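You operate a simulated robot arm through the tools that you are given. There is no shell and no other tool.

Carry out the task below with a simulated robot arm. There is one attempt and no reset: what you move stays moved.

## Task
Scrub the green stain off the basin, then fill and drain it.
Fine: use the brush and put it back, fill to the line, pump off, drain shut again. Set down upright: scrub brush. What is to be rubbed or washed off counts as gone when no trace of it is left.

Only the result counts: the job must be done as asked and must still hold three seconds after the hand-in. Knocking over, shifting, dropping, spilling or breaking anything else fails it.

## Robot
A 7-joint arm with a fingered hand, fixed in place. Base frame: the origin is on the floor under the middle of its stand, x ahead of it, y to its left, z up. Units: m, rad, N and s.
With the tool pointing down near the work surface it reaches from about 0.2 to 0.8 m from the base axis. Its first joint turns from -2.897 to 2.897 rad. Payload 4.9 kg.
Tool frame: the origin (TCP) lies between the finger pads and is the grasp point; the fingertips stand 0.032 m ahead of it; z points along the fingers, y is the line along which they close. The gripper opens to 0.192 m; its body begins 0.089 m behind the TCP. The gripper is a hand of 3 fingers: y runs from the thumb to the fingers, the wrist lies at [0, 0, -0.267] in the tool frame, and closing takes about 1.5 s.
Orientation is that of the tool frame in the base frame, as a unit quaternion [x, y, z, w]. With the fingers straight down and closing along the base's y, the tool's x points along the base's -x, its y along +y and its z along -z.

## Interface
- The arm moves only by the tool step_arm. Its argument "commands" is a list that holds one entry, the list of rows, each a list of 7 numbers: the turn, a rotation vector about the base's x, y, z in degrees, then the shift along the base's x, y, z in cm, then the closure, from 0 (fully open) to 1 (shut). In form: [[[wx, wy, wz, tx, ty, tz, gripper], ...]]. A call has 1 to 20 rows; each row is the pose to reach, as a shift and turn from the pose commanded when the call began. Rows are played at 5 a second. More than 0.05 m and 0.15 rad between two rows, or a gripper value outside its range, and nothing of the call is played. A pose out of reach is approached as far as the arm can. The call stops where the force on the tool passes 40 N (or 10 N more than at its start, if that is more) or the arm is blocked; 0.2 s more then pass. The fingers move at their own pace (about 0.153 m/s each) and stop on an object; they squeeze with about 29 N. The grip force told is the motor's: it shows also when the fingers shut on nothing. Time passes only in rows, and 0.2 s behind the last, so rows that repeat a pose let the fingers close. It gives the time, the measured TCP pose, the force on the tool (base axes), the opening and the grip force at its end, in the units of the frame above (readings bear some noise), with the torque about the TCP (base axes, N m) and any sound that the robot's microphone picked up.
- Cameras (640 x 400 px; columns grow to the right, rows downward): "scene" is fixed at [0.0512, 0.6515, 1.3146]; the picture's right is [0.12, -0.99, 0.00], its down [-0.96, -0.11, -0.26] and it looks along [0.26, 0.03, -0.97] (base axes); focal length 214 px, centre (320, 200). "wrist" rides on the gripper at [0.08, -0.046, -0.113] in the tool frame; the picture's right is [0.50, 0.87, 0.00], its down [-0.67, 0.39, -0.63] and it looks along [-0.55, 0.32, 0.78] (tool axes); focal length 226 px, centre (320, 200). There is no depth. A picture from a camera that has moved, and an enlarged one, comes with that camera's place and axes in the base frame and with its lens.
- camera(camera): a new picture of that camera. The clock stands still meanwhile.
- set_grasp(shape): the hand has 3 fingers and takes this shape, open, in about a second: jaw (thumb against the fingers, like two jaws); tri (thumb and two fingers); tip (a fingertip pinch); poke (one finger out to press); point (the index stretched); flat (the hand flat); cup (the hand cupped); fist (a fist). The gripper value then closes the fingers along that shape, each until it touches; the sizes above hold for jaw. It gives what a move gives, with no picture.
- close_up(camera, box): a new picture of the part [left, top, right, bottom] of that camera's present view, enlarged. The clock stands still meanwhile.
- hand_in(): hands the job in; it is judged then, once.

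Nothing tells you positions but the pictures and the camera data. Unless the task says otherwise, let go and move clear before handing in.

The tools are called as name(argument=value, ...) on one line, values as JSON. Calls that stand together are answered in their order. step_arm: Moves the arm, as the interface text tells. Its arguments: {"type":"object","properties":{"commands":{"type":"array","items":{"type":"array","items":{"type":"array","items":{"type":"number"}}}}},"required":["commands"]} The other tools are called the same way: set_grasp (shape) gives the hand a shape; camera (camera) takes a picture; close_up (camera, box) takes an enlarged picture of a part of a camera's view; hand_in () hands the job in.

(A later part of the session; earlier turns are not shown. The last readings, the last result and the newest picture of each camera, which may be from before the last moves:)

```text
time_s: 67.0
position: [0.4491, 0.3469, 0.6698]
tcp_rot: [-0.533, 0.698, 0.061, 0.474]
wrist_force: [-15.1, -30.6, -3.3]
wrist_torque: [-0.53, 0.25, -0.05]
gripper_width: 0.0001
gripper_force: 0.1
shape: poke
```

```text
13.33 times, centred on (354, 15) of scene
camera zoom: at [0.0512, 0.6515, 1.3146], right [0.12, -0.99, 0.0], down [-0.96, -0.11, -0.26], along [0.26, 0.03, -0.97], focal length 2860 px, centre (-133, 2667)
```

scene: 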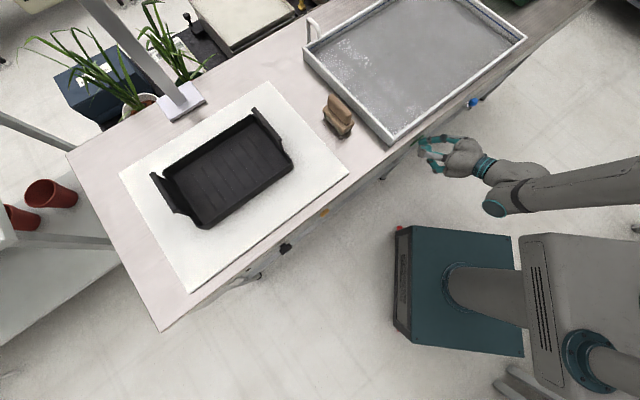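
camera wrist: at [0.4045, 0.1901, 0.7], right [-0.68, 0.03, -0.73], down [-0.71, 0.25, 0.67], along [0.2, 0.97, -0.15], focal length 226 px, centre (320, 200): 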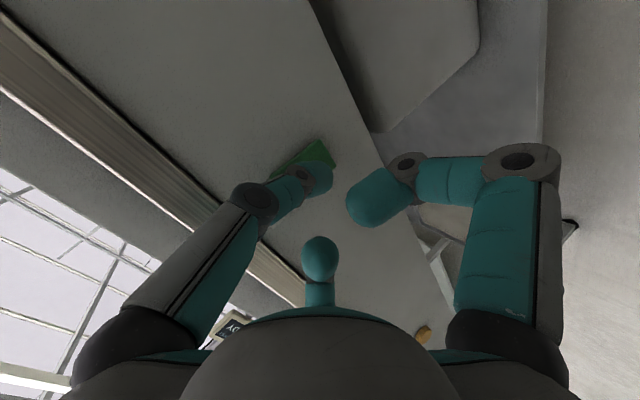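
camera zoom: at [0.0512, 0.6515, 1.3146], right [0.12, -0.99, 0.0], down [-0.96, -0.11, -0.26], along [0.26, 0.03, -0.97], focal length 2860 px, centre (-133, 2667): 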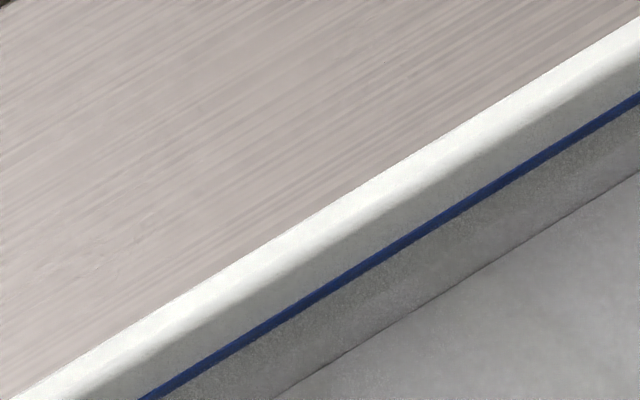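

step_arm(commands=[[[0, 0, 0, -0.9, -0.9, 0.2, 0]]])

close_up(camera="scene", box=[290, 10, 338, 50])

close_up(camera="scene", box=[390, 110, 454, 150])

```text
time_s: 67.4
position: [0.4443, 0.3455, 0.6779]
tcp_rot: [-0.533, 0.693, 0.064, 0.482]
wrist_force: [-5.8, -3.8, -2.2]
wrist_torque: [-0.1, 0.12, 0.09]
gripper_width: 0.0
gripper_force: 0.1
shape: poke
```

```text
10.00 times, centred on (314, 30) of scene
camera zoom: at [0.0512, 0.6515, 1.3146], right [0.12, -0.99, 0.0], down [-0.96, -0.11, -0.26], along [0.26, 0.03, -0.97], focal length 2145 px, centre (380, 1900)
```

zoom: 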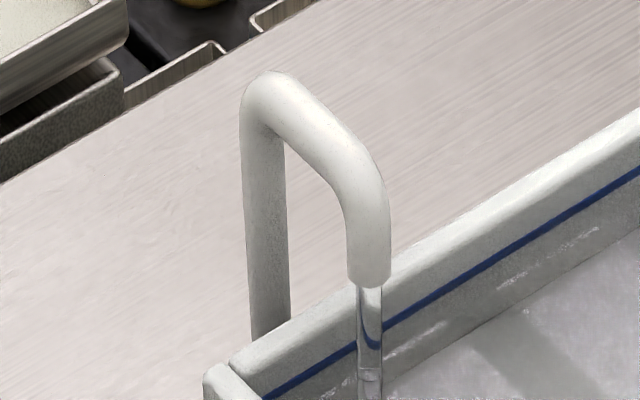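

```text
10.00 times, centred on (422, 130) of scene
camera zoom: at [0.0512, 0.6515, 1.3146], right [0.12, -0.99, 0.0], down [-0.96, -0.11, -0.26], along [0.26, 0.03, -0.97], focal length 2145 px, centre (-700, 900)
```

zoom: 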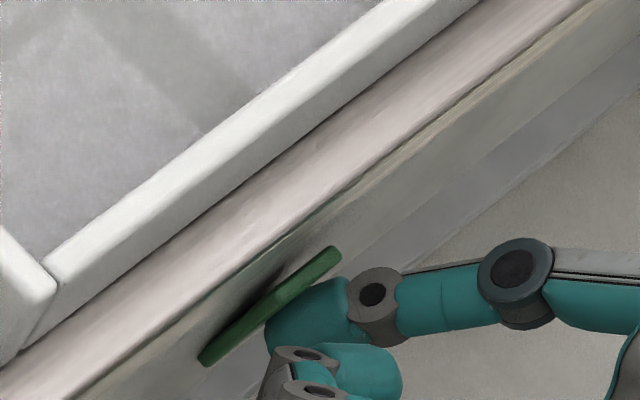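

close_up(camera="scene", box=[346, 6, 362, 16])

close_up(camera="scene", box=[314, 30, 338, 45])

```text
16.00 times, centred on (354, 11) of scene
camera zoom: at [0.0512, 0.6515, 1.3146], right [0.12, -0.99, 0.0], down [-0.96, -0.11, -0.26], along [0.26, 0.03, -0.97], focal length 3432 px, centre (-224, 3224)
```

zoom: 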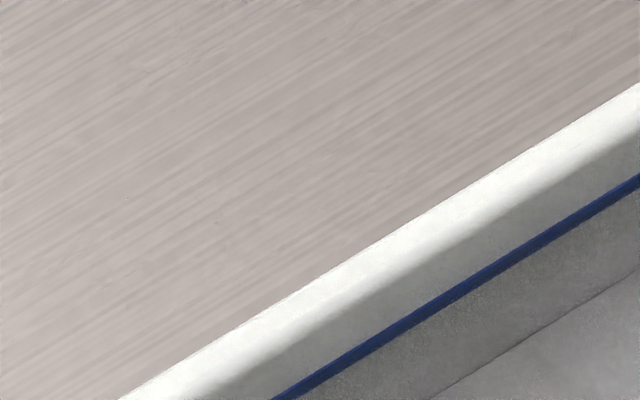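

```text
16.00 times, centred on (326, 38) of scene
camera zoom: at [0.0512, 0.6515, 1.3146], right [0.12, -0.99, 0.0], down [-0.96, -0.11, -0.26], along [0.26, 0.03, -0.97], focal length 3432 px, centre (224, 2800)
```

zoom: 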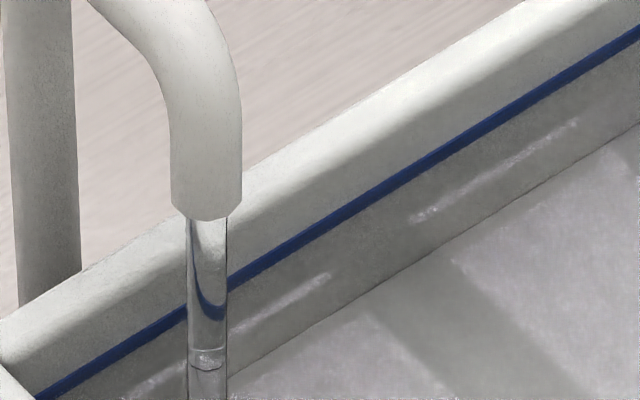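

step_arm(commands=[[[0, 0, 0, -0.8, -0.8, 0, 0]]])

close_up(camera="scene", box=[314, 30, 338, 45])

close_up(camera="scene", box=[330, 0, 378, 30])

```text
time_s: 67.8
position: [0.4371, 0.3358, 0.6765]
tcp_rot: [-0.532, 0.694, 0.064, 0.481]
wrist_force: [0.0, 0.1, 0.8]
wrist_torque: [-0.02, 0.03, 0.0]
gripper_width: 0.0
gripper_force: 0.0
shape: poke
```

```text
16.00 times, centred on (326, 38) of scene
camera zoom: at [0.0512, 0.6515, 1.3146], right [0.12, -0.99, 0.0], down [-0.96, -0.11, -0.26], along [0.26, 0.03, -0.97], focal length 3432 px, centre (224, 2800)
```

zoom: 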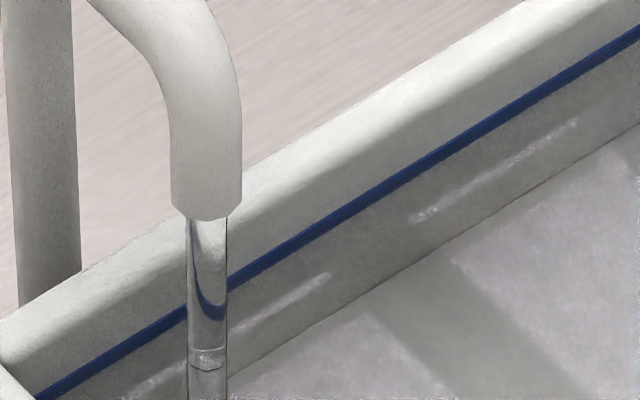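

```text
13.33 times, centred on (354, 15) of scene
camera zoom: at [0.0512, 0.6515, 1.3146], right [0.12, -0.99, 0.0], down [-0.96, -0.11, -0.26], along [0.26, 0.03, -0.97], focal length 2860 px, centre (-133, 2667)
```

zoom: 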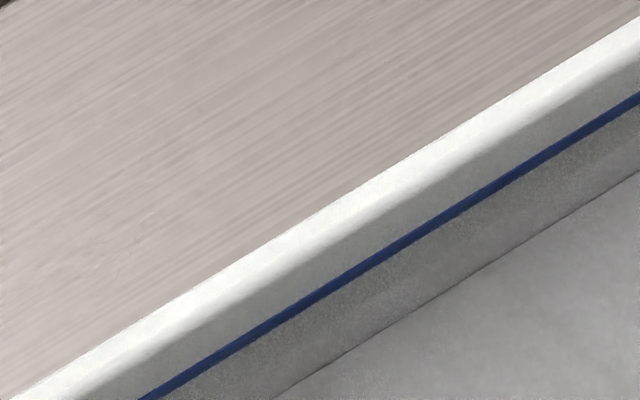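

The level has held exactly at the blue line since 66.6 s, yet a column still shows under the spout. I'll back away and look at the button, the spout and the READY display before deciding.

step_arm(commands=[[[0, 0, 0, -1, -1, 0, 0], [0, 0, 0, -2, -2, 0, 0]]])

camera(camera="wrist")

close_up(camera="scene", box=[290, 0, 450, 100])

close_up(camera="scene", box=[330, 0, 378, 30])

close_up(camera="scene", box=[390, 110, 454, 150])

```text
time_s: 68.4
position: [0.4155, 0.3138, 0.6755]
tcp_rot: [-0.533, 0.695, 0.063, 0.479]
wrist_force: [-0.6, 0.1, -0.5]
wrist_torque: [-0.07, -0.02, -0.04]
gripper_width: 0.0003
gripper_force: 0.2
shape: poke
```

```text
taken
camera wrist: at [0.387, 0.1732, 0.6976], right [-0.68, 0.03, -0.73], down [-0.71, 0.24, 0.66], along [0.2, 0.97, -0.15], focal length 226 px, centre (320, 200)
```

wrist: 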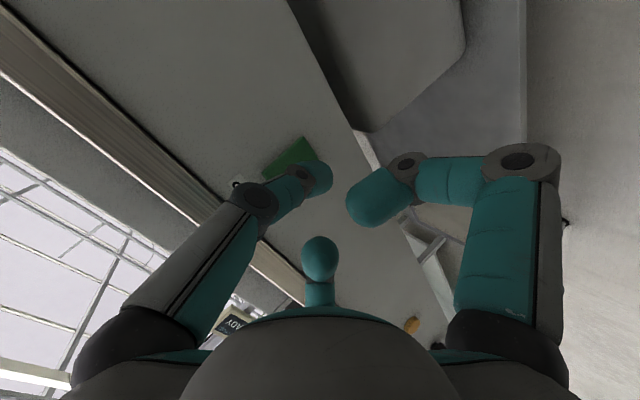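

```text
4.00 times, centred on (370, 50) of scene
camera zoom: at [0.0512, 0.6515, 1.3146], right [0.12, -0.99, 0.0], down [-0.96, -0.11, -0.26], along [0.26, 0.03, -0.97], focal length 858 px, centre (120, 800)
```

zoom: 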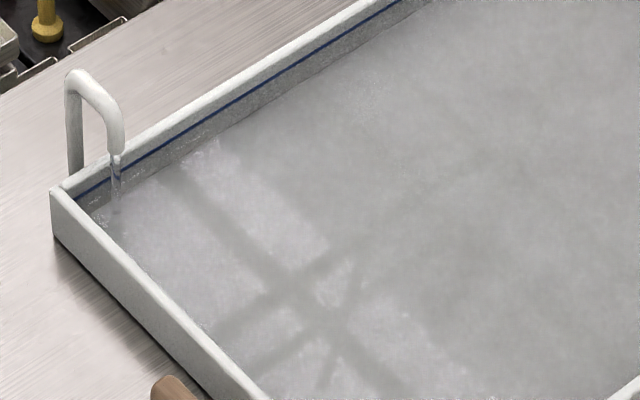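

```text
13.33 times, centred on (354, 15) of scene
camera zoom: at [0.0512, 0.6515, 1.3146], right [0.12, -0.99, 0.0], down [-0.96, -0.11, -0.26], along [0.26, 0.03, -0.97], focal length 2860 px, centre (-133, 2667)
```

zoom: 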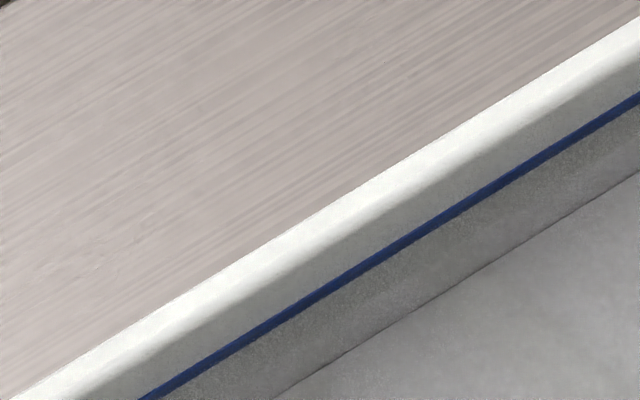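

```text
10.00 times, centred on (422, 130) of scene
camera zoom: at [0.0512, 0.6515, 1.3146], right [0.12, -0.99, 0.0], down [-0.96, -0.11, -0.26], along [0.26, 0.03, -0.97], focal length 2145 px, centre (-700, 900)
```

zoom: 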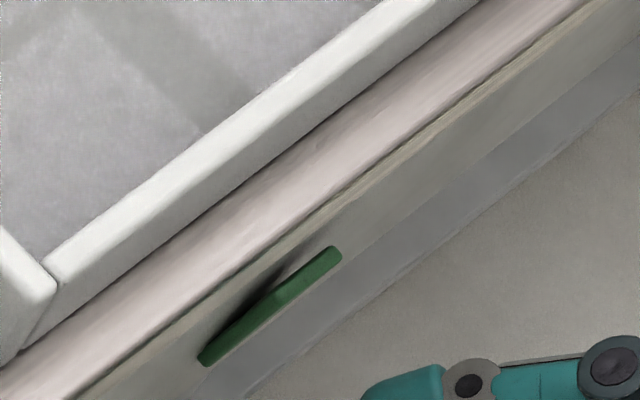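

close_up(camera="wrist", box=[220, 110, 348, 190])

close_up(camera="scene", box=[402, 120, 434, 152])

```text
5.00 times, centred on (284, 150) of wrist
camera zoom: at [0.387, 0.1732, 0.6976], right [-0.68, 0.03, -0.73], down [-0.71, 0.24, 0.66], along [0.2, 0.97, -0.15], focal length 1130 px, centre (500, 450)
```

zoom: 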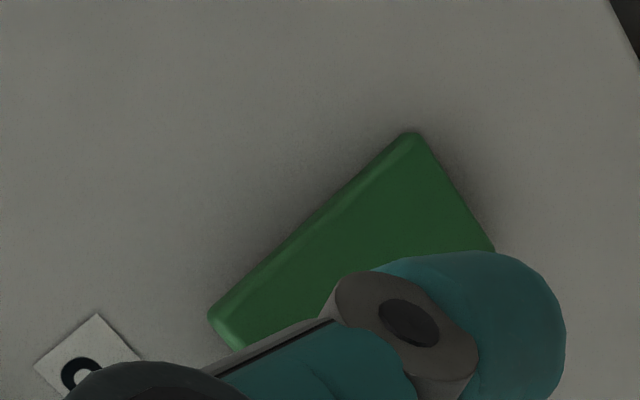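

```text
12.50 times, centred on (418, 136) of scene
camera zoom: at [0.0512, 0.6515, 1.3146], right [0.12, -0.99, 0.0], down [-0.96, -0.11, -0.26], along [0.26, 0.03, -0.97], focal length 2681 px, centre (-905, 1000)
```

zoom: 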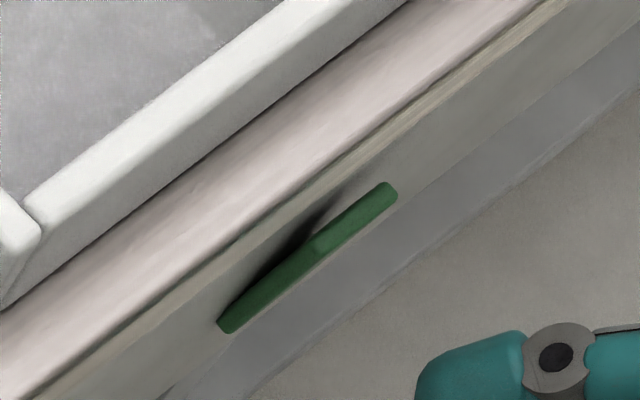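

The button is a rocker: its top edge now stands out, so my lower press switched it ON and the second press hit the same half. The level is holding at the line, so I'll raise the finger 2 cm and press the top half to switch the pump OFF.

step_arm(commands=[[[0, 0, 0, 0, 0, 1, 0], [0, 0, 0, 0.5, 0.5, 2, 0], [0, 0, 0, 1.2, 1.2, 2, 0], [0, 0, 0, 1.8, 1.8, 2, 0], [0, 0, 0, 2.1, 2.1, 2, 0]]])

close_up(camera="scene", box=[402, 120, 434, 152])

close_up(camera="scene", box=[290, 0, 450, 100])

```text
time_s: 69.6
position: [0.4355, 0.3365, 0.6947]
tcp_rot: [-0.533, 0.695, 0.063, 0.479]
wrist_force: [-0.3, -0.7, 0.3]
wrist_torque: [0.0, 0.0, -0.02]
gripper_width: 0.0
gripper_force: 0.0
shape: poke
```

```text
12.50 times, centred on (418, 136) of scene
camera zoom: at [0.0512, 0.6515, 1.3146], right [0.12, -0.99, 0.0], down [-0.96, -0.11, -0.26], along [0.26, 0.03, -0.97], focal length 2681 px, centre (-905, 1000)
```

zoom: 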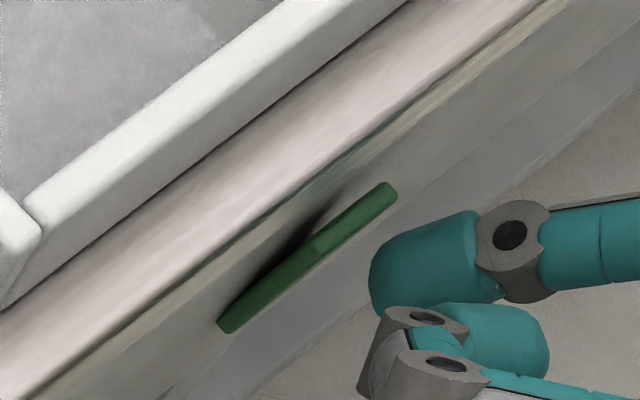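

```text
4.00 times, centred on (370, 50) of scene
camera zoom: at [0.0512, 0.6515, 1.3146], right [0.12, -0.99, 0.0], down [-0.96, -0.11, -0.26], along [0.26, 0.03, -0.97], focal length 858 px, centre (120, 800)
```

zoom: 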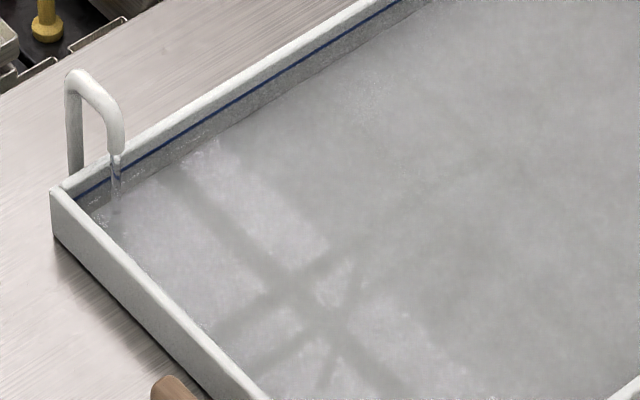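

step_arm(commands=[[[0, 0, 0, 0.3, 0.3, 0, 0], [0, 0, 0, 0.6, 0.6, 0, 0], [0, 0, 0, 0.8, 0.8, 0, 0]]])

close_up(camera="scene", box=[402, 120, 434, 152])

close_up(camera="scene", box=[290, 10, 338, 50])

```text
time_s: 70.4
position: [0.4437, 0.3422, 0.6952]
tcp_rot: [-0.532, 0.696, 0.062, 0.478]
wrist_force: [-1.9, -2.0, 0.1]
wrist_torque: [-0.01, 0.04, -0.01]
gripper_width: 0.0
gripper_force: 0.0
shape: poke
```

```text
12.50 times, centred on (418, 136) of scene
camera zoom: at [0.0512, 0.6515, 1.3146], right [0.12, -0.99, 0.0], down [-0.96, -0.11, -0.26], along [0.26, 0.03, -0.97], focal length 2681 px, centre (-905, 1000)
```

zoom: 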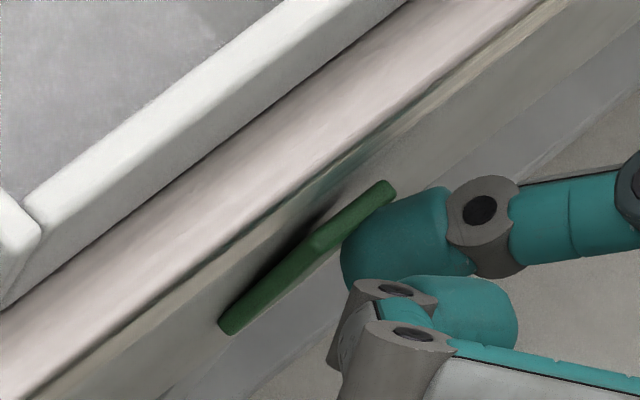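

```text
10.00 times, centred on (314, 30) of scene
camera zoom: at [0.0512, 0.6515, 1.3146], right [0.12, -0.99, 0.0], down [-0.96, -0.11, -0.26], along [0.26, 0.03, -0.97], focal length 2145 px, centre (380, 1900)
```

zoom: 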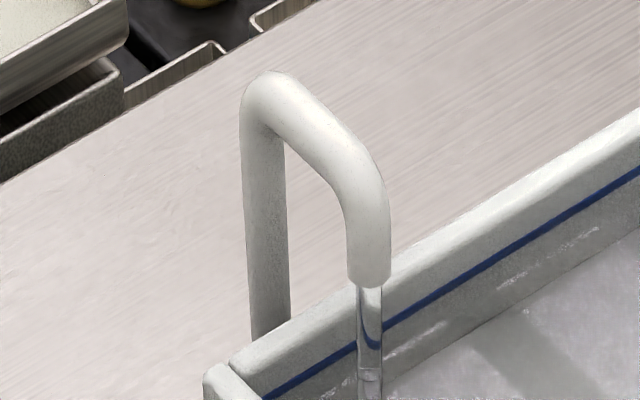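

step_arm(commands=[[[0, 0, 0, 0.3, 0.3, 0, 0], [0, 0, 0, 0.6, 0.6, 0, 0]]])

close_up(camera="scene", box=[402, 120, 434, 152])

close_up(camera="scene", box=[290, 10, 338, 50])

```text
time_s: 71.0
position: [0.4479, 0.3459, 0.6924]
tcp_rot: [-0.533, 0.697, 0.062, 0.475]
wrist_force: [-15.4, -23.1, 10.7]
wrist_torque: [-0.06, 0.12, 0.06]
gripper_width: 0.0002
gripper_force: 0.0
shape: poke
```

```text
12.50 times, centred on (418, 136) of scene
camera zoom: at [0.0512, 0.6515, 1.3146], right [0.12, -0.99, 0.0], down [-0.96, -0.11, -0.26], along [0.26, 0.03, -0.97], focal length 2681 px, centre (-905, 1000)
```

zoom: 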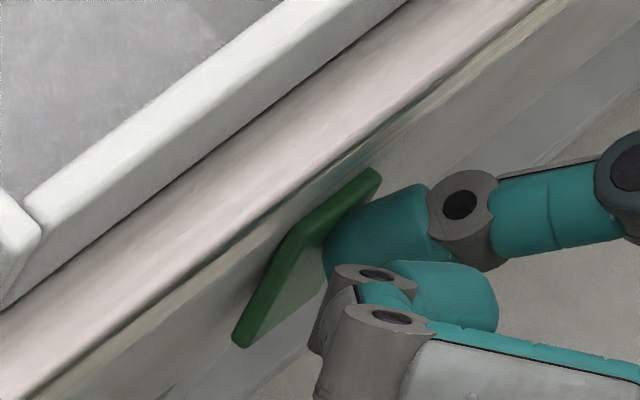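

```text
10.00 times, centred on (314, 30) of scene
camera zoom: at [0.0512, 0.6515, 1.3146], right [0.12, -0.99, 0.0], down [-0.96, -0.11, -0.26], along [0.26, 0.03, -0.97], focal length 2145 px, centre (380, 1900)
```

zoom: 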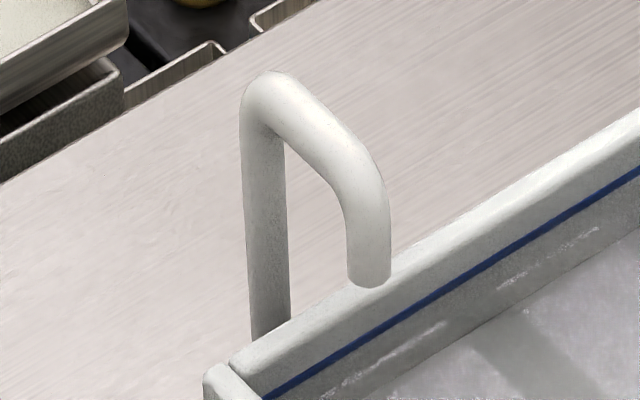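

The rocker flipped back and the stream stopped, with the water standing at the blue line. Next I retract and slide right, to the left side of the drain lever, staying clear of the panel.

step_arm(commands=[[[0, 0, 0, -1.5, -1.5, 0, 0], [0, 0, 0, -3.5, -3.5, 0, 0], [0, 0, 0, -5.66, -5.66, 0, 0], [0, 0, 0, -2.93, -8.39, 0, 0], [0, 0, 0, -0.2, -11.12, 0, 0], [0, 0, 0, 2.53, -13.85, 0, 0], [0, 0, 0, 5.26, -16.58, 0, 0], [0, 0, 0, 7.99, -19.31, 0, 0], [0, 0, 0, 7.99, -19.31, 0, 0]]])

camera(camera="wrist")

close_up(camera="scene", box=[430, 70, 558, 150])

close_up(camera="scene", box=[290, 0, 450, 100])

```text
time_s: 73.0
position: [0.5297, 0.1554, 0.6953]
tcp_rot: [-0.532, 0.696, 0.062, 0.479]
wrist_force: [0.4, 0.0, 0.4]
wrist_torque: [0.02, -0.02, -0.03]
gripper_width: 0.0001
gripper_force: 0.1
shape: poke
```

```text
taken
camera wrist: at [0.5032, 0.0147, 0.7176], right [-0.68, 0.03, -0.73], down [-0.71, 0.24, 0.67], along [0.2, 0.97, -0.15], focal length 226 px, centre (320, 200)
```

wrist: 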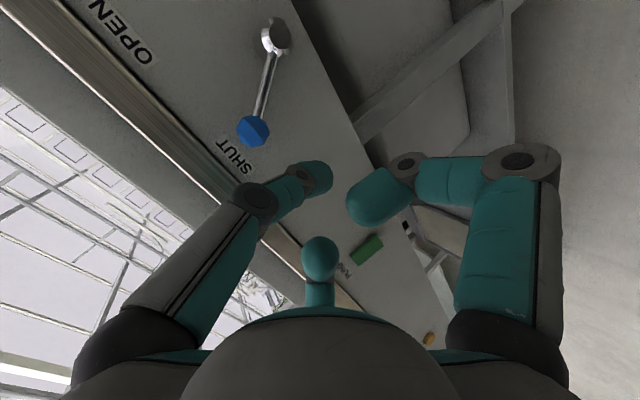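

```text
5.00 times, centred on (494, 110) of scene
camera zoom: at [0.0512, 0.6515, 1.3146], right [0.12, -0.99, 0.0], down [-0.96, -0.11, -0.26], along [0.26, 0.03, -0.97], focal length 1072 px, centre (-550, 650)
```

zoom: 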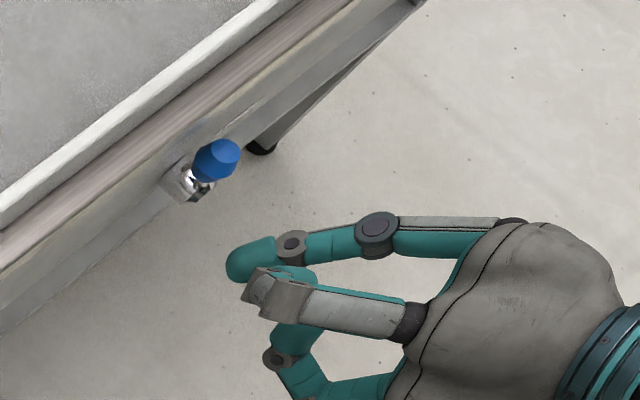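

```text
4.00 times, centred on (370, 50) of scene
camera zoom: at [0.0512, 0.6515, 1.3146], right [0.12, -0.99, 0.0], down [-0.96, -0.11, -0.26], along [0.26, 0.03, -0.97], focal length 858 px, centre (120, 800)
```

zoom: 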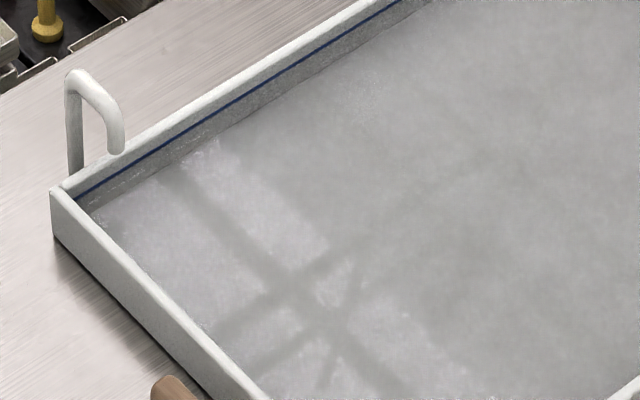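

Pump off, and the level holds at the line. The poking thumb leans to the right, which is awkward for pushing the knob rightward, so I'll check how "point" positions a finger.

set_grasp(shape="point")

camera(camera="wrist")

close_up(camera="scene", box=[430, 70, 558, 150])

```text
time_s: 73.9
position: [0.5309, 0.1557, 0.6965]
tcp_rot: [-0.533, 0.696, 0.063, 0.478]
wrist_force: [0.7, -0.1, -0.7]
wrist_torque: [0.03, 0.01, 0.0]
gripper_width: 0.1845
gripper_force: 0.1
shape: point
```

```text
taken
camera wrist: at [0.5029, 0.0149, 0.7177], right [-0.68, 0.03, -0.73], down [-0.71, 0.24, 0.67], along [0.2, 0.97, -0.15], focal length 226 px, centre (320, 200)
```

wrist: 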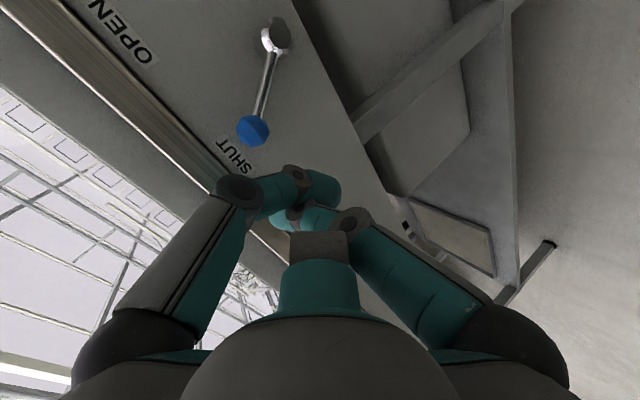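

```text
5.00 times, centred on (494, 110) of scene
camera zoom: at [0.0512, 0.6515, 1.3146], right [0.12, -0.99, 0.0], down [-0.96, -0.11, -0.26], along [0.26, 0.03, -0.97], focal length 1072 px, centre (-550, 650)
```

zoom: 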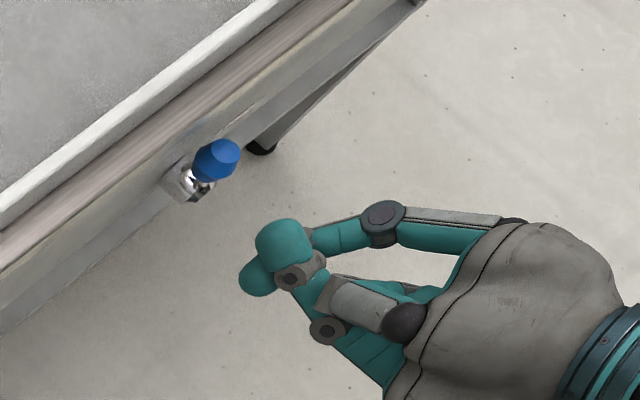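

close_up(camera="wrist", box=[190, 100, 430, 280])

close_up(camera="scene", box=[456, 94, 520, 144])

```text
2.22 times, centred on (310, 190) of wrist
camera zoom: at [0.5029, 0.0149, 0.7177], right [-0.68, 0.03, -0.73], down [-0.71, 0.24, 0.67], along [0.2, 0.97, -0.15], focal length 502 px, centre (342, 222)
```

zoom: 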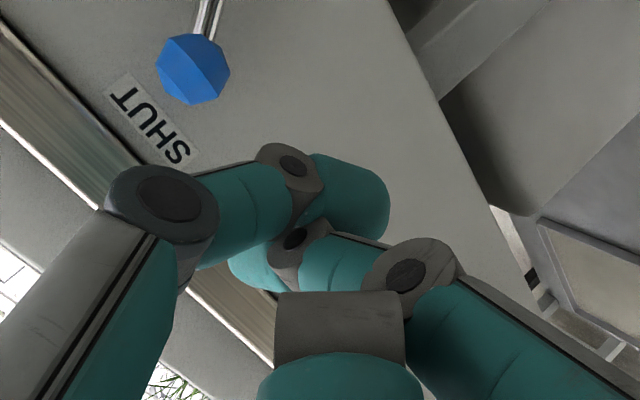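

```text
8.00 times, centred on (488, 119) of scene
camera zoom: at [0.0512, 0.6515, 1.3146], right [0.12, -0.99, 0.0], down [-0.96, -0.11, -0.26], along [0.26, 0.03, -0.97], focal length 1716 px, centre (-1024, 848)
```

zoom: 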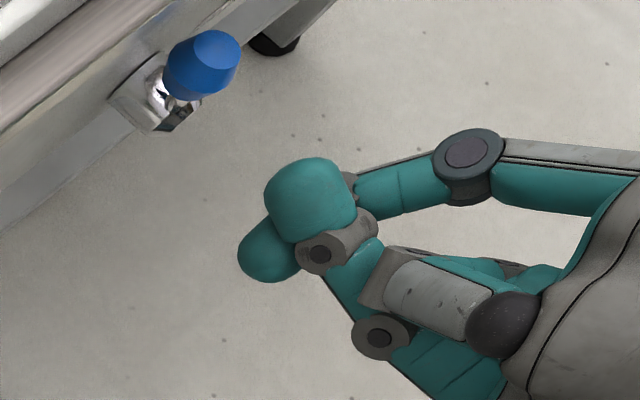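

The "point" finger crosses over the axis, which isn't useful. I'll go back to poke and roll the hand 120° so the thumb comes from below; its shaft will then run straight into the panel and can push the lever sideways either way.

set_grasp(shape="poke")

step_arm(commands=[[[4.5, 4.5, -3.98, -0.5, -0.5, 0, 0], [9, 9, -7.95, -1, -1, 0, 0], [13.5, 13.5, -11.93, -1, -1, 0, 0], [18, 18, -15.9, -1, -1, 0, 0], [22.5, 22.5, -19.88, -1, -1, 0, 0], [27, 27, -23.85, -1, -1, 0, 0], [31.5, 31.5, -27.83, -1, -1, 0, 0], [36, 36, -31.8, -1, -1, 0, 0], [40.5, 40.5, -35.78, -1, -1, 0, 0], [45, 45, -39.75, -1, -1, 0, 0], [49.5, 49.5, -43.73, -1, -1, 0, 0], [54, 54, -47.7, -1, -1, 0, 0], [58.5, 58.5, -51.68, -1, -1, 0, 0], [63, 63, -55.65, -1, -1, 0, 0], [67.5, 67.5, -59.63, -1, -1, 0, 0], [72, 72, -63.6, -1, -1, 0, 0], [72, 72, -63.6, -1, -1, 0, 0]]])

camera(camera="wrist")

close_up(camera="scene", box=[430, 70, 558, 150])

```text
time_s: 74.8
position: [0.5309, 0.1553, 0.6956]
tcp_rot: [-0.533, 0.695, 0.063, 0.478]
wrist_force: [-0.2, -0.3, -0.4]
wrist_torque: [0.0, -0.02, 0.0]
gripper_width: 0.0
gripper_force: 0.2
shape: poke
```

```text
time_s: 78.4
position: [0.5195, 0.1462, 0.6947]
tcp_rot: [0.334, 0.808, 0.449, 0.184]
wrist_force: [-0.2, -0.5, 0.1]
wrist_torque: [0.01, 0.02, -0.04]
gripper_width: 0.0001
gripper_force: 0.1
shape: poke
```

```text
taken
camera wrist: at [0.3798, 0.1165, 0.7162], right [-0.03, 0.67, 0.74], down [0.25, -0.71, 0.66], along [0.97, 0.2, -0.14], focal length 226 px, centre (320, 200)
```

wrist: 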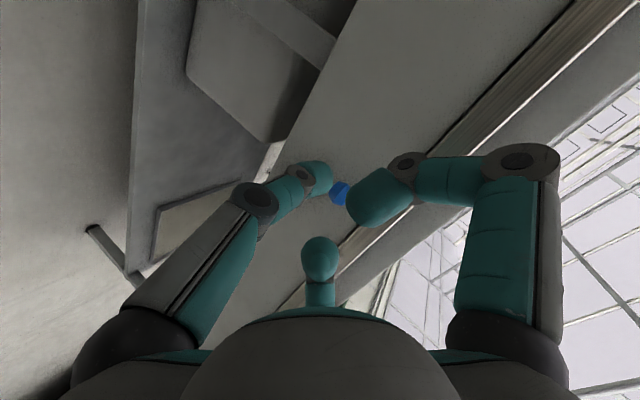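

```text
5.00 times, centred on (494, 110) of scene
camera zoom: at [0.0512, 0.6515, 1.3146], right [0.12, -0.99, 0.0], down [-0.96, -0.11, -0.26], along [0.26, 0.03, -0.97], focal length 1072 px, centre (-550, 650)
```

zoom: 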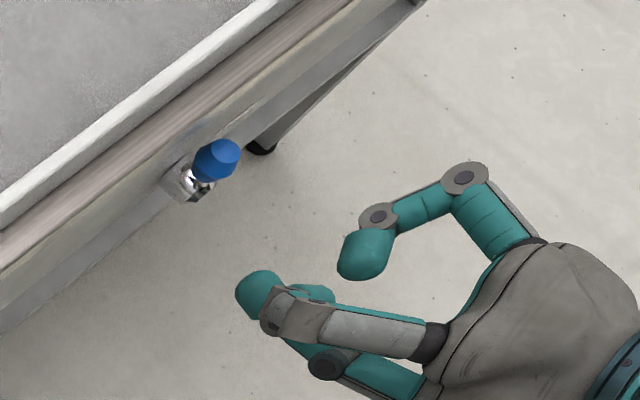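

The thumb now comes from below with the other fingers clear. The tip is at s ≈ 0.264 and the knob at s ≈ 0.309, so I'll move in beside the knob on its left.

step_arm(commands=[[[0, 0, 0, 1.2, 1.2, -0.2, 0], [0, 0, 0, 2.4, 2.4, -0.4, 0], [0, 0, 0, 3.6, 3.6, -0.4, 0], [0, 0, 0, 4.7, 4.7, -0.4, 0], [0, 0, 0, 5.6, 5.6, -0.4, 0], [0, 0, 0, 5.6, 5.6, -0.4, 0]]])

camera(camera="wrist")

close_up(camera="scene", box=[440, 80, 504, 120])

```text
time_s: 79.8
position: [0.5764, 0.201, 0.6922]
tcp_rot: [0.334, 0.808, 0.45, 0.183]
wrist_force: [-0.3, 0.1, 0.4]
wrist_torque: [0.03, 0.01, -0.02]
gripper_width: 0.0
gripper_force: 0.1
shape: poke
```

```text
taken
camera wrist: at [0.4354, 0.1725, 0.7127], right [-0.03, 0.68, 0.74], down [0.25, -0.71, 0.66], along [0.97, 0.2, -0.14], focal length 226 px, centre (320, 200)
```

wrist: 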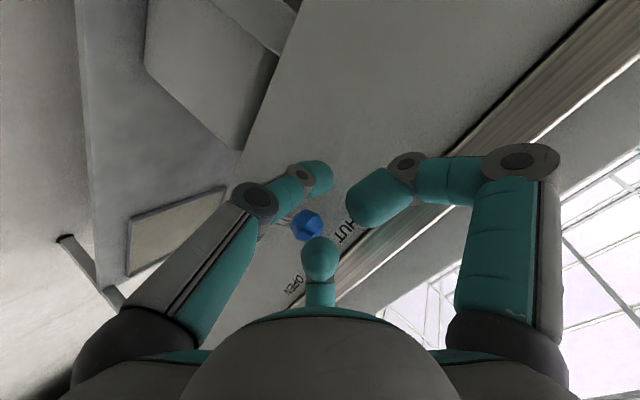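

```text
10.00 times, centred on (472, 100) of scene
camera zoom: at [0.0512, 0.6515, 1.3146], right [0.12, -0.99, 0.0], down [-0.96, -0.11, -0.26], along [0.26, 0.03, -0.97], focal length 2145 px, centre (-1200, 1200)
```

zoom: 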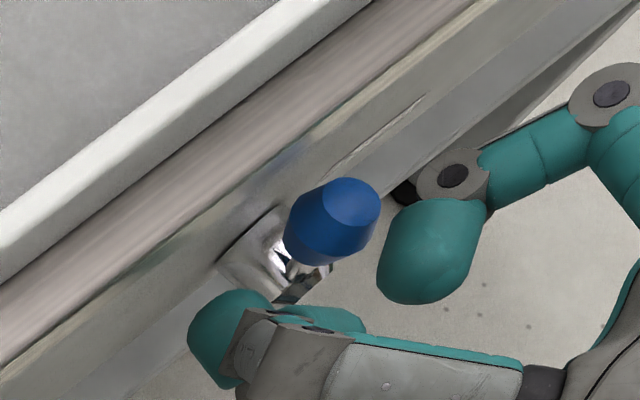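

The tip stands to the left of the blue knob. I'll push it rightward along the lever's arc, the first half now.

step_arm(commands=[[[0, 0, 0, 0.85, -0.85, -0.3, 0], [0, 0, 0, 1.7, -1.7, -0.5, 0], [0, 0, 0, 2.19, -2.19, -0.1, 0], [0, 0, 0, 2.76, -2.76, 0.7, 0], [0, 0, 0, 3.54, -3.54, 1.4, 0], [0, 0, 0, 4.38, -4.38, 2.0, 0]]])

camera(camera="wrist")

close_up(camera="scene", box=[440, 80, 504, 120])

```text
time_s: 81.2
position: [0.6192, 0.1575, 0.711]
tcp_rot: [0.334, 0.808, 0.449, 0.184]
wrist_force: [-0.1, 0.4, 0.6]
wrist_torque: [0.01, -0.03, -0.01]
gripper_width: 0.0
gripper_force: 0.0
shape: poke
```

```text
taken
camera wrist: at [0.4795, 0.129, 0.7321], right [-0.03, 0.68, 0.74], down [0.25, -0.71, 0.66], along [0.97, 0.2, -0.14], focal length 226 px, centre (320, 200)
```

wrist: 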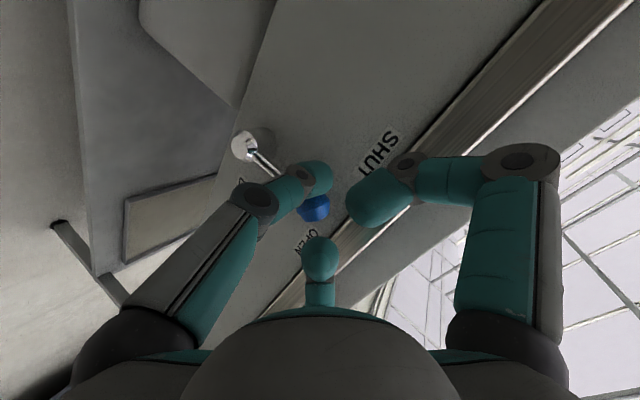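

```text
10.00 times, centred on (472, 100) of scene
camera zoom: at [0.0512, 0.6515, 1.3146], right [0.12, -0.99, 0.0], down [-0.96, -0.11, -0.26], along [0.26, 0.03, -0.97], focal length 2145 px, centre (-1200, 1200)
```

zoom: 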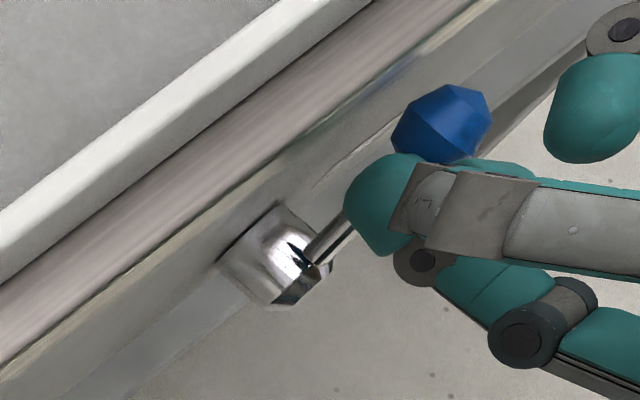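

The lever is following the finger. I'll continue the arc to OPEN.

step_arm(commands=[[[0, 0, 0, 0.92, -0.92, 0.3, 0], [0, 0, 0, 1.8, -1.8, 0.4, 0], [0, 0, 0, 2.62, -2.62, 0.3, 0], [0, 0, 0, 3.39, -3.39, 0.1, 0]]])

camera(camera="wrist")

close_up(camera="scene", box=[440, 70, 504, 110])

close_up(camera="scene", box=[290, 0, 450, 100])

```text
time_s: 82.2
position: [0.6525, 0.1241, 0.7108]
tcp_rot: [0.333, 0.808, 0.45, 0.182]
wrist_force: [-5.8, 5.2, 2.1]
wrist_torque: [0.1, 0.05, 0.17]
gripper_width: 0.0
gripper_force: 0.0
shape: poke
```

```text
taken
camera wrist: at [0.5123, 0.0953, 0.7332], right [-0.03, 0.67, 0.74], down [0.25, -0.71, 0.66], along [0.97, 0.2, -0.15], focal length 226 px, centre (320, 200)
```

wrist: 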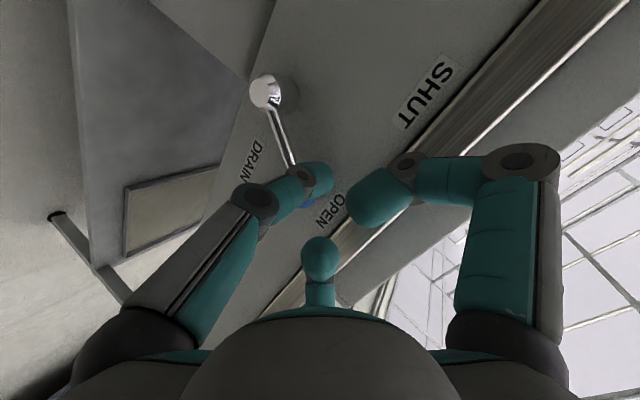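

```text
10.00 times, centred on (472, 90) of scene
camera zoom: at [0.0512, 0.6515, 1.3146], right [0.12, -0.99, 0.0], down [-0.96, -0.11, -0.26], along [0.26, 0.03, -0.97], focal length 2145 px, centre (-1200, 1300)
```

zoom: 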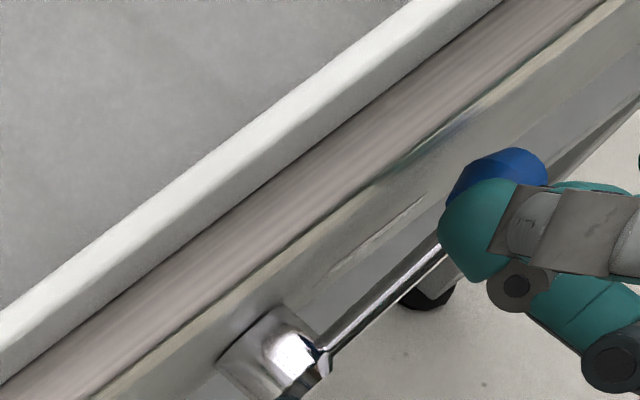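

```text
4.00 times, centred on (370, 50) of scene
camera zoom: at [0.0512, 0.6515, 1.3146], right [0.12, -0.99, 0.0], down [-0.96, -0.11, -0.26], along [0.26, 0.03, -0.97], focal length 858 px, centre (120, 800)
```

zoom: 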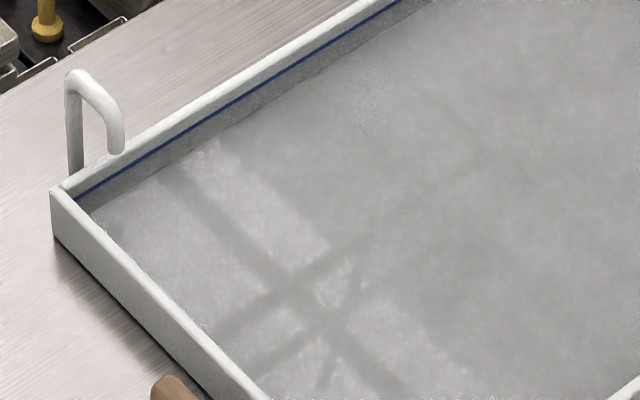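

step_arm(commands=[[[0, 0, 0, 0.25, -0.25, -0.1, 0], [0, 0, 0, 0.4, -0.4, -0.2, 0], [0, 0, 0, 0.4, -0.4, -0.2, 0]]])

close_up(camera="scene", box=[440, 70, 504, 110])

close_up(camera="scene", box=[330, 0, 378, 30])

```text
time_s: 82.8
position: [0.6523, 0.1244, 0.7075]
tcp_rot: [0.329, 0.81, 0.451, 0.178]
wrist_force: [-7.5, 5.2, 6.0]
wrist_torque: [0.12, -0.01, 0.18]
gripper_width: 0.0001
gripper_force: 0.1
shape: poke
stopped in row 3: the force on the tool passed its limit at 42 N (the readings are from after the stop); the commanded pose is now the measured one
```

```text
10.00 times, centred on (472, 90) of scene
camera zoom: at [0.0512, 0.6515, 1.3146], right [0.12, -0.99, 0.0], down [-0.96, -0.11, -0.26], along [0.26, 0.03, -0.97], focal length 2145 px, centre (-1200, 1300)
```

zoom: 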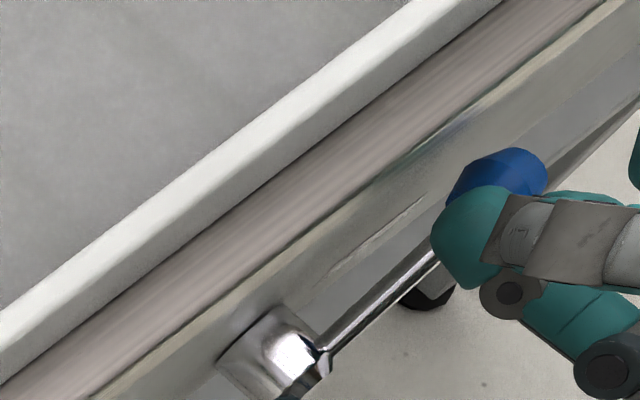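

```text
13.33 times, centred on (354, 15) of scene
camera zoom: at [0.0512, 0.6515, 1.3146], right [0.12, -0.99, 0.0], down [-0.96, -0.11, -0.26], along [0.26, 0.03, -0.97], focal length 2860 px, centre (-133, 2667)
```

zoom: 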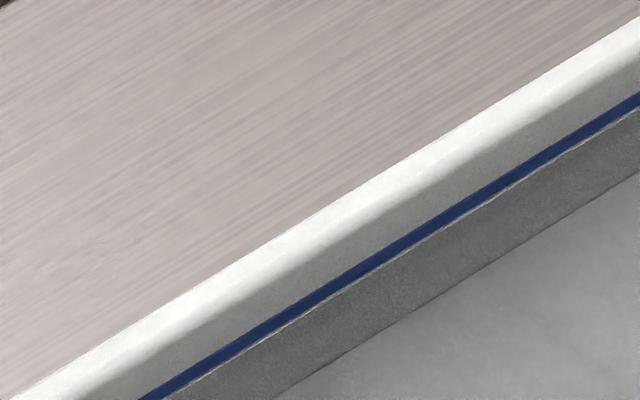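

The lever is at its OPEN stop and the level is falling below the line. I'll retract the finger and go round to the right side of the lever while it drains.

step_arm(commands=[[[0, 0, 0, -1.06, 1.06, 0, 0], [0, 0, 0, -2.5, -0.4, 0, 0], [0, 0, 0, -4.5, -2.4, 0, 0], [0, 0, 0, -6.5, -4.4, 0, 0], [0, 0, 0, -7.4, -5.3, 0, 0], [0, 0, 0, -5.5, -7.2, -0.5, 0], [0, 0, 0, -3.6, -9.1, -1, 0], [0, 0, 0, -1.63, -11.07, -1.5, 0], [0, 0, 0, -1.63, -11.07, -1.5, 0]]])

camera(camera="wrist")

close_up(camera="scene", box=[440, 60, 568, 140])

close_up(camera="scene", box=[330, 0, 378, 30])

```text
time_s: 84.8
position: [0.6355, 0.0126, 0.6937]
tcp_rot: [0.331, 0.81, 0.45, 0.179]
wrist_force: [-0.5, -0.7, -0.3]
wrist_torque: [0.02, -0.01, -0.02]
gripper_width: 0.0001
gripper_force: 0.0
shape: poke
```

```text
taken
camera wrist: at [0.497, -0.0175, 0.715], right [-0.03, 0.67, 0.74], down [0.26, -0.71, 0.66], along [0.97, 0.21, -0.15], focal length 226 px, centre (320, 200)
```

wrist: 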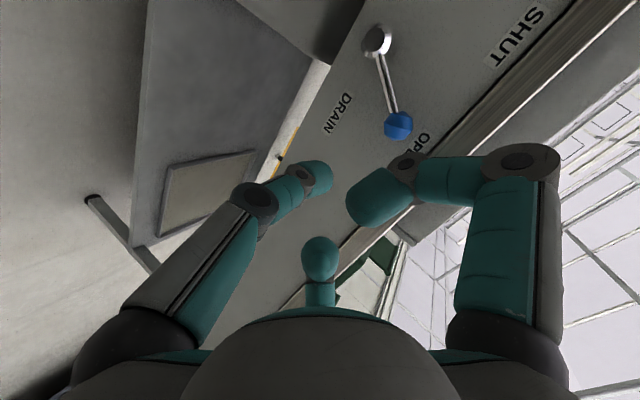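

```text
5.00 times, centred on (504, 100) of scene
camera zoom: at [0.0512, 0.6515, 1.3146], right [0.12, -0.99, 0.0], down [-0.96, -0.11, -0.26], along [0.26, 0.03, -0.97], focal length 1072 px, centre (-600, 700)
```

zoom: 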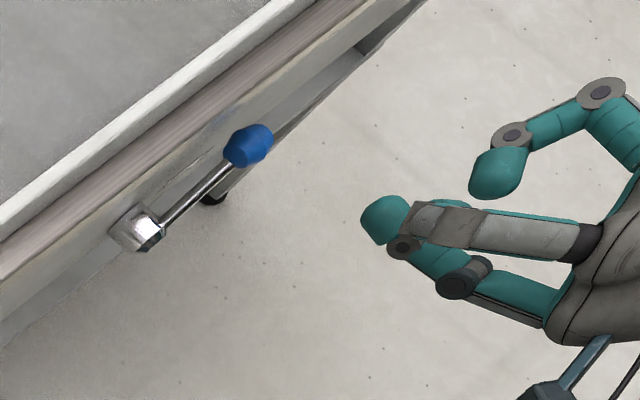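

```text
13.33 times, centred on (354, 15) of scene
camera zoom: at [0.0512, 0.6515, 1.3146], right [0.12, -0.99, 0.0], down [-0.96, -0.11, -0.26], along [0.26, 0.03, -0.97], focal length 2860 px, centre (-133, 2667)
```

zoom: 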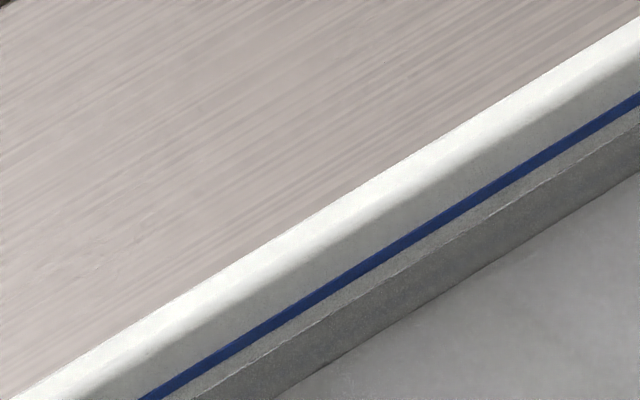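

The drain is working at about half the fill rate and should be empty by about t = 92 s. I'll wait here and watch.

step_arm(commands=[[[0, 0, 0, 0, 0, 0, 0], [0, 0, 0, 0, 0, 0, 0], [0, 0, 0, 0, 0, 0, 0], [0, 0, 0, 0, 0, 0, 0], [0, 0, 0, 0, 0, 0, 0], [0, 0, 0, 0, 0, 0, 0], [0, 0, 0, 0, 0, 0, 0], [0, 0, 0, 0, 0, 0, 0], [0, 0, 0, 0, 0, 0, 0], [0, 0, 0, 0, 0, 0, 0], [0, 0, 0, 0, 0, 0, 0], [0, 0, 0, 0, 0, 0, 0], [0, 0, 0, 0, 0, 0, 0], [0, 0, 0, 0, 0, 0, 0], [0, 0, 0, 0, 0, 0, 0], [0, 0, 0, 0, 0, 0, 0], [0, 0, 0, 0, 0, 0, 0], [0, 0, 0, 0, 0, 0, 0], [0, 0, 0, 0, 0, 0, 0], [0, 0, 0, 0, 0, 0, 0]]])

close_up(camera="scene", box=[330, 0, 378, 30])

step_arm(commands=[[[0, 0, 0, 0, 0, 0, 0], [0, 0, 0, 0, 0, 0, 0], [0, 0, 0, 0, 0, 0, 0], [0, 0, 0, 0, 0, 0, 0], [0, 0, 0, 0, 0, 0, 0], [0, 0, 0, 0, 0, 0, 0], [0, 0, 0, 0, 0, 0, 0], [0, 0, 0, 0, 0, 0, 0], [0, 0, 0, 0, 0, 0, 0], [0, 0, 0, 0, 0, 0, 0], [0, 0, 0, 0, 0, 0, 0], [0, 0, 0, 0, 0, 0, 0], [0, 0, 0, 0, 0, 0, 0], [0, 0, 0, 0, 0, 0, 0], [0, 0, 0, 0, 0, 0, 0], [0, 0, 0, 0, 0, 0, 0], [0, 0, 0, 0, 0, 0, 0], [0, 0, 0, 0, 0, 0, 0], [0, 0, 0, 0, 0, 0, 0], [0, 0, 0, 0, 0, 0, 0]]])

close_up(camera="scene", box=[330, 0, 378, 30])

camera(camera="scene")

```text
time_s: 89.0
position: [0.6374, 0.0142, 0.6943]
tcp_rot: [0.331, 0.81, 0.45, 0.179]
wrist_force: [-0.3, 0.6, 0.7]
wrist_torque: [-0.04, 0.0, 0.01]
gripper_width: 0.0
gripper_force: 0.0
shape: poke
```

```text
13.33 times, centred on (354, 15) of scene
camera zoom: at [0.0512, 0.6515, 1.3146], right [0.12, -0.99, 0.0], down [-0.96, -0.11, -0.26], along [0.26, 0.03, -0.97], focal length 2860 px, centre (-133, 2667)
```

zoom: 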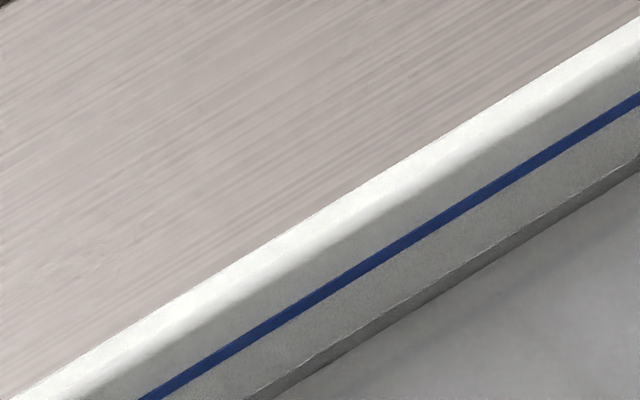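

```text
time_s: 93.2
position: [0.6362, 0.0139, 0.6929]
tcp_rot: [0.331, 0.81, 0.449, 0.179]
wrist_force: [0.2, 0.7, 0.2]
wrist_torque: [0.01, 0.03, 0.02]
gripper_width: 0.0
gripper_force: 0.1
shape: poke
```

```text
13.33 times, centred on (354, 15) of scene
camera zoom: at [0.0512, 0.6515, 1.3146], right [0.12, -0.99, 0.0], down [-0.96, -0.11, -0.26], along [0.26, 0.03, -0.97], focal length 2860 px, centre (-133, 2667)
```

zoom: 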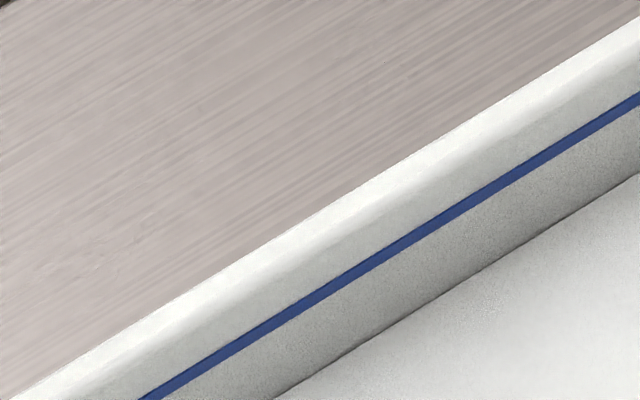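

```text
taken
```

scene: 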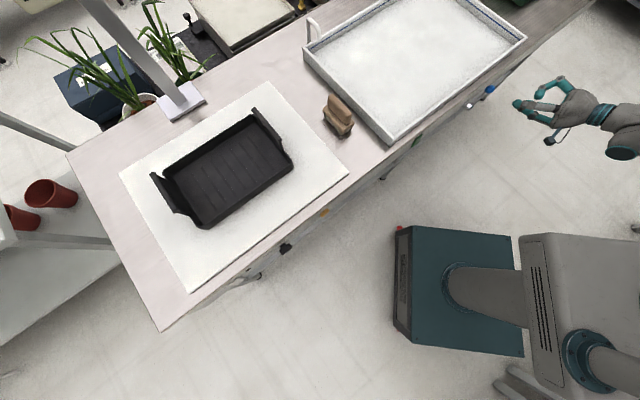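

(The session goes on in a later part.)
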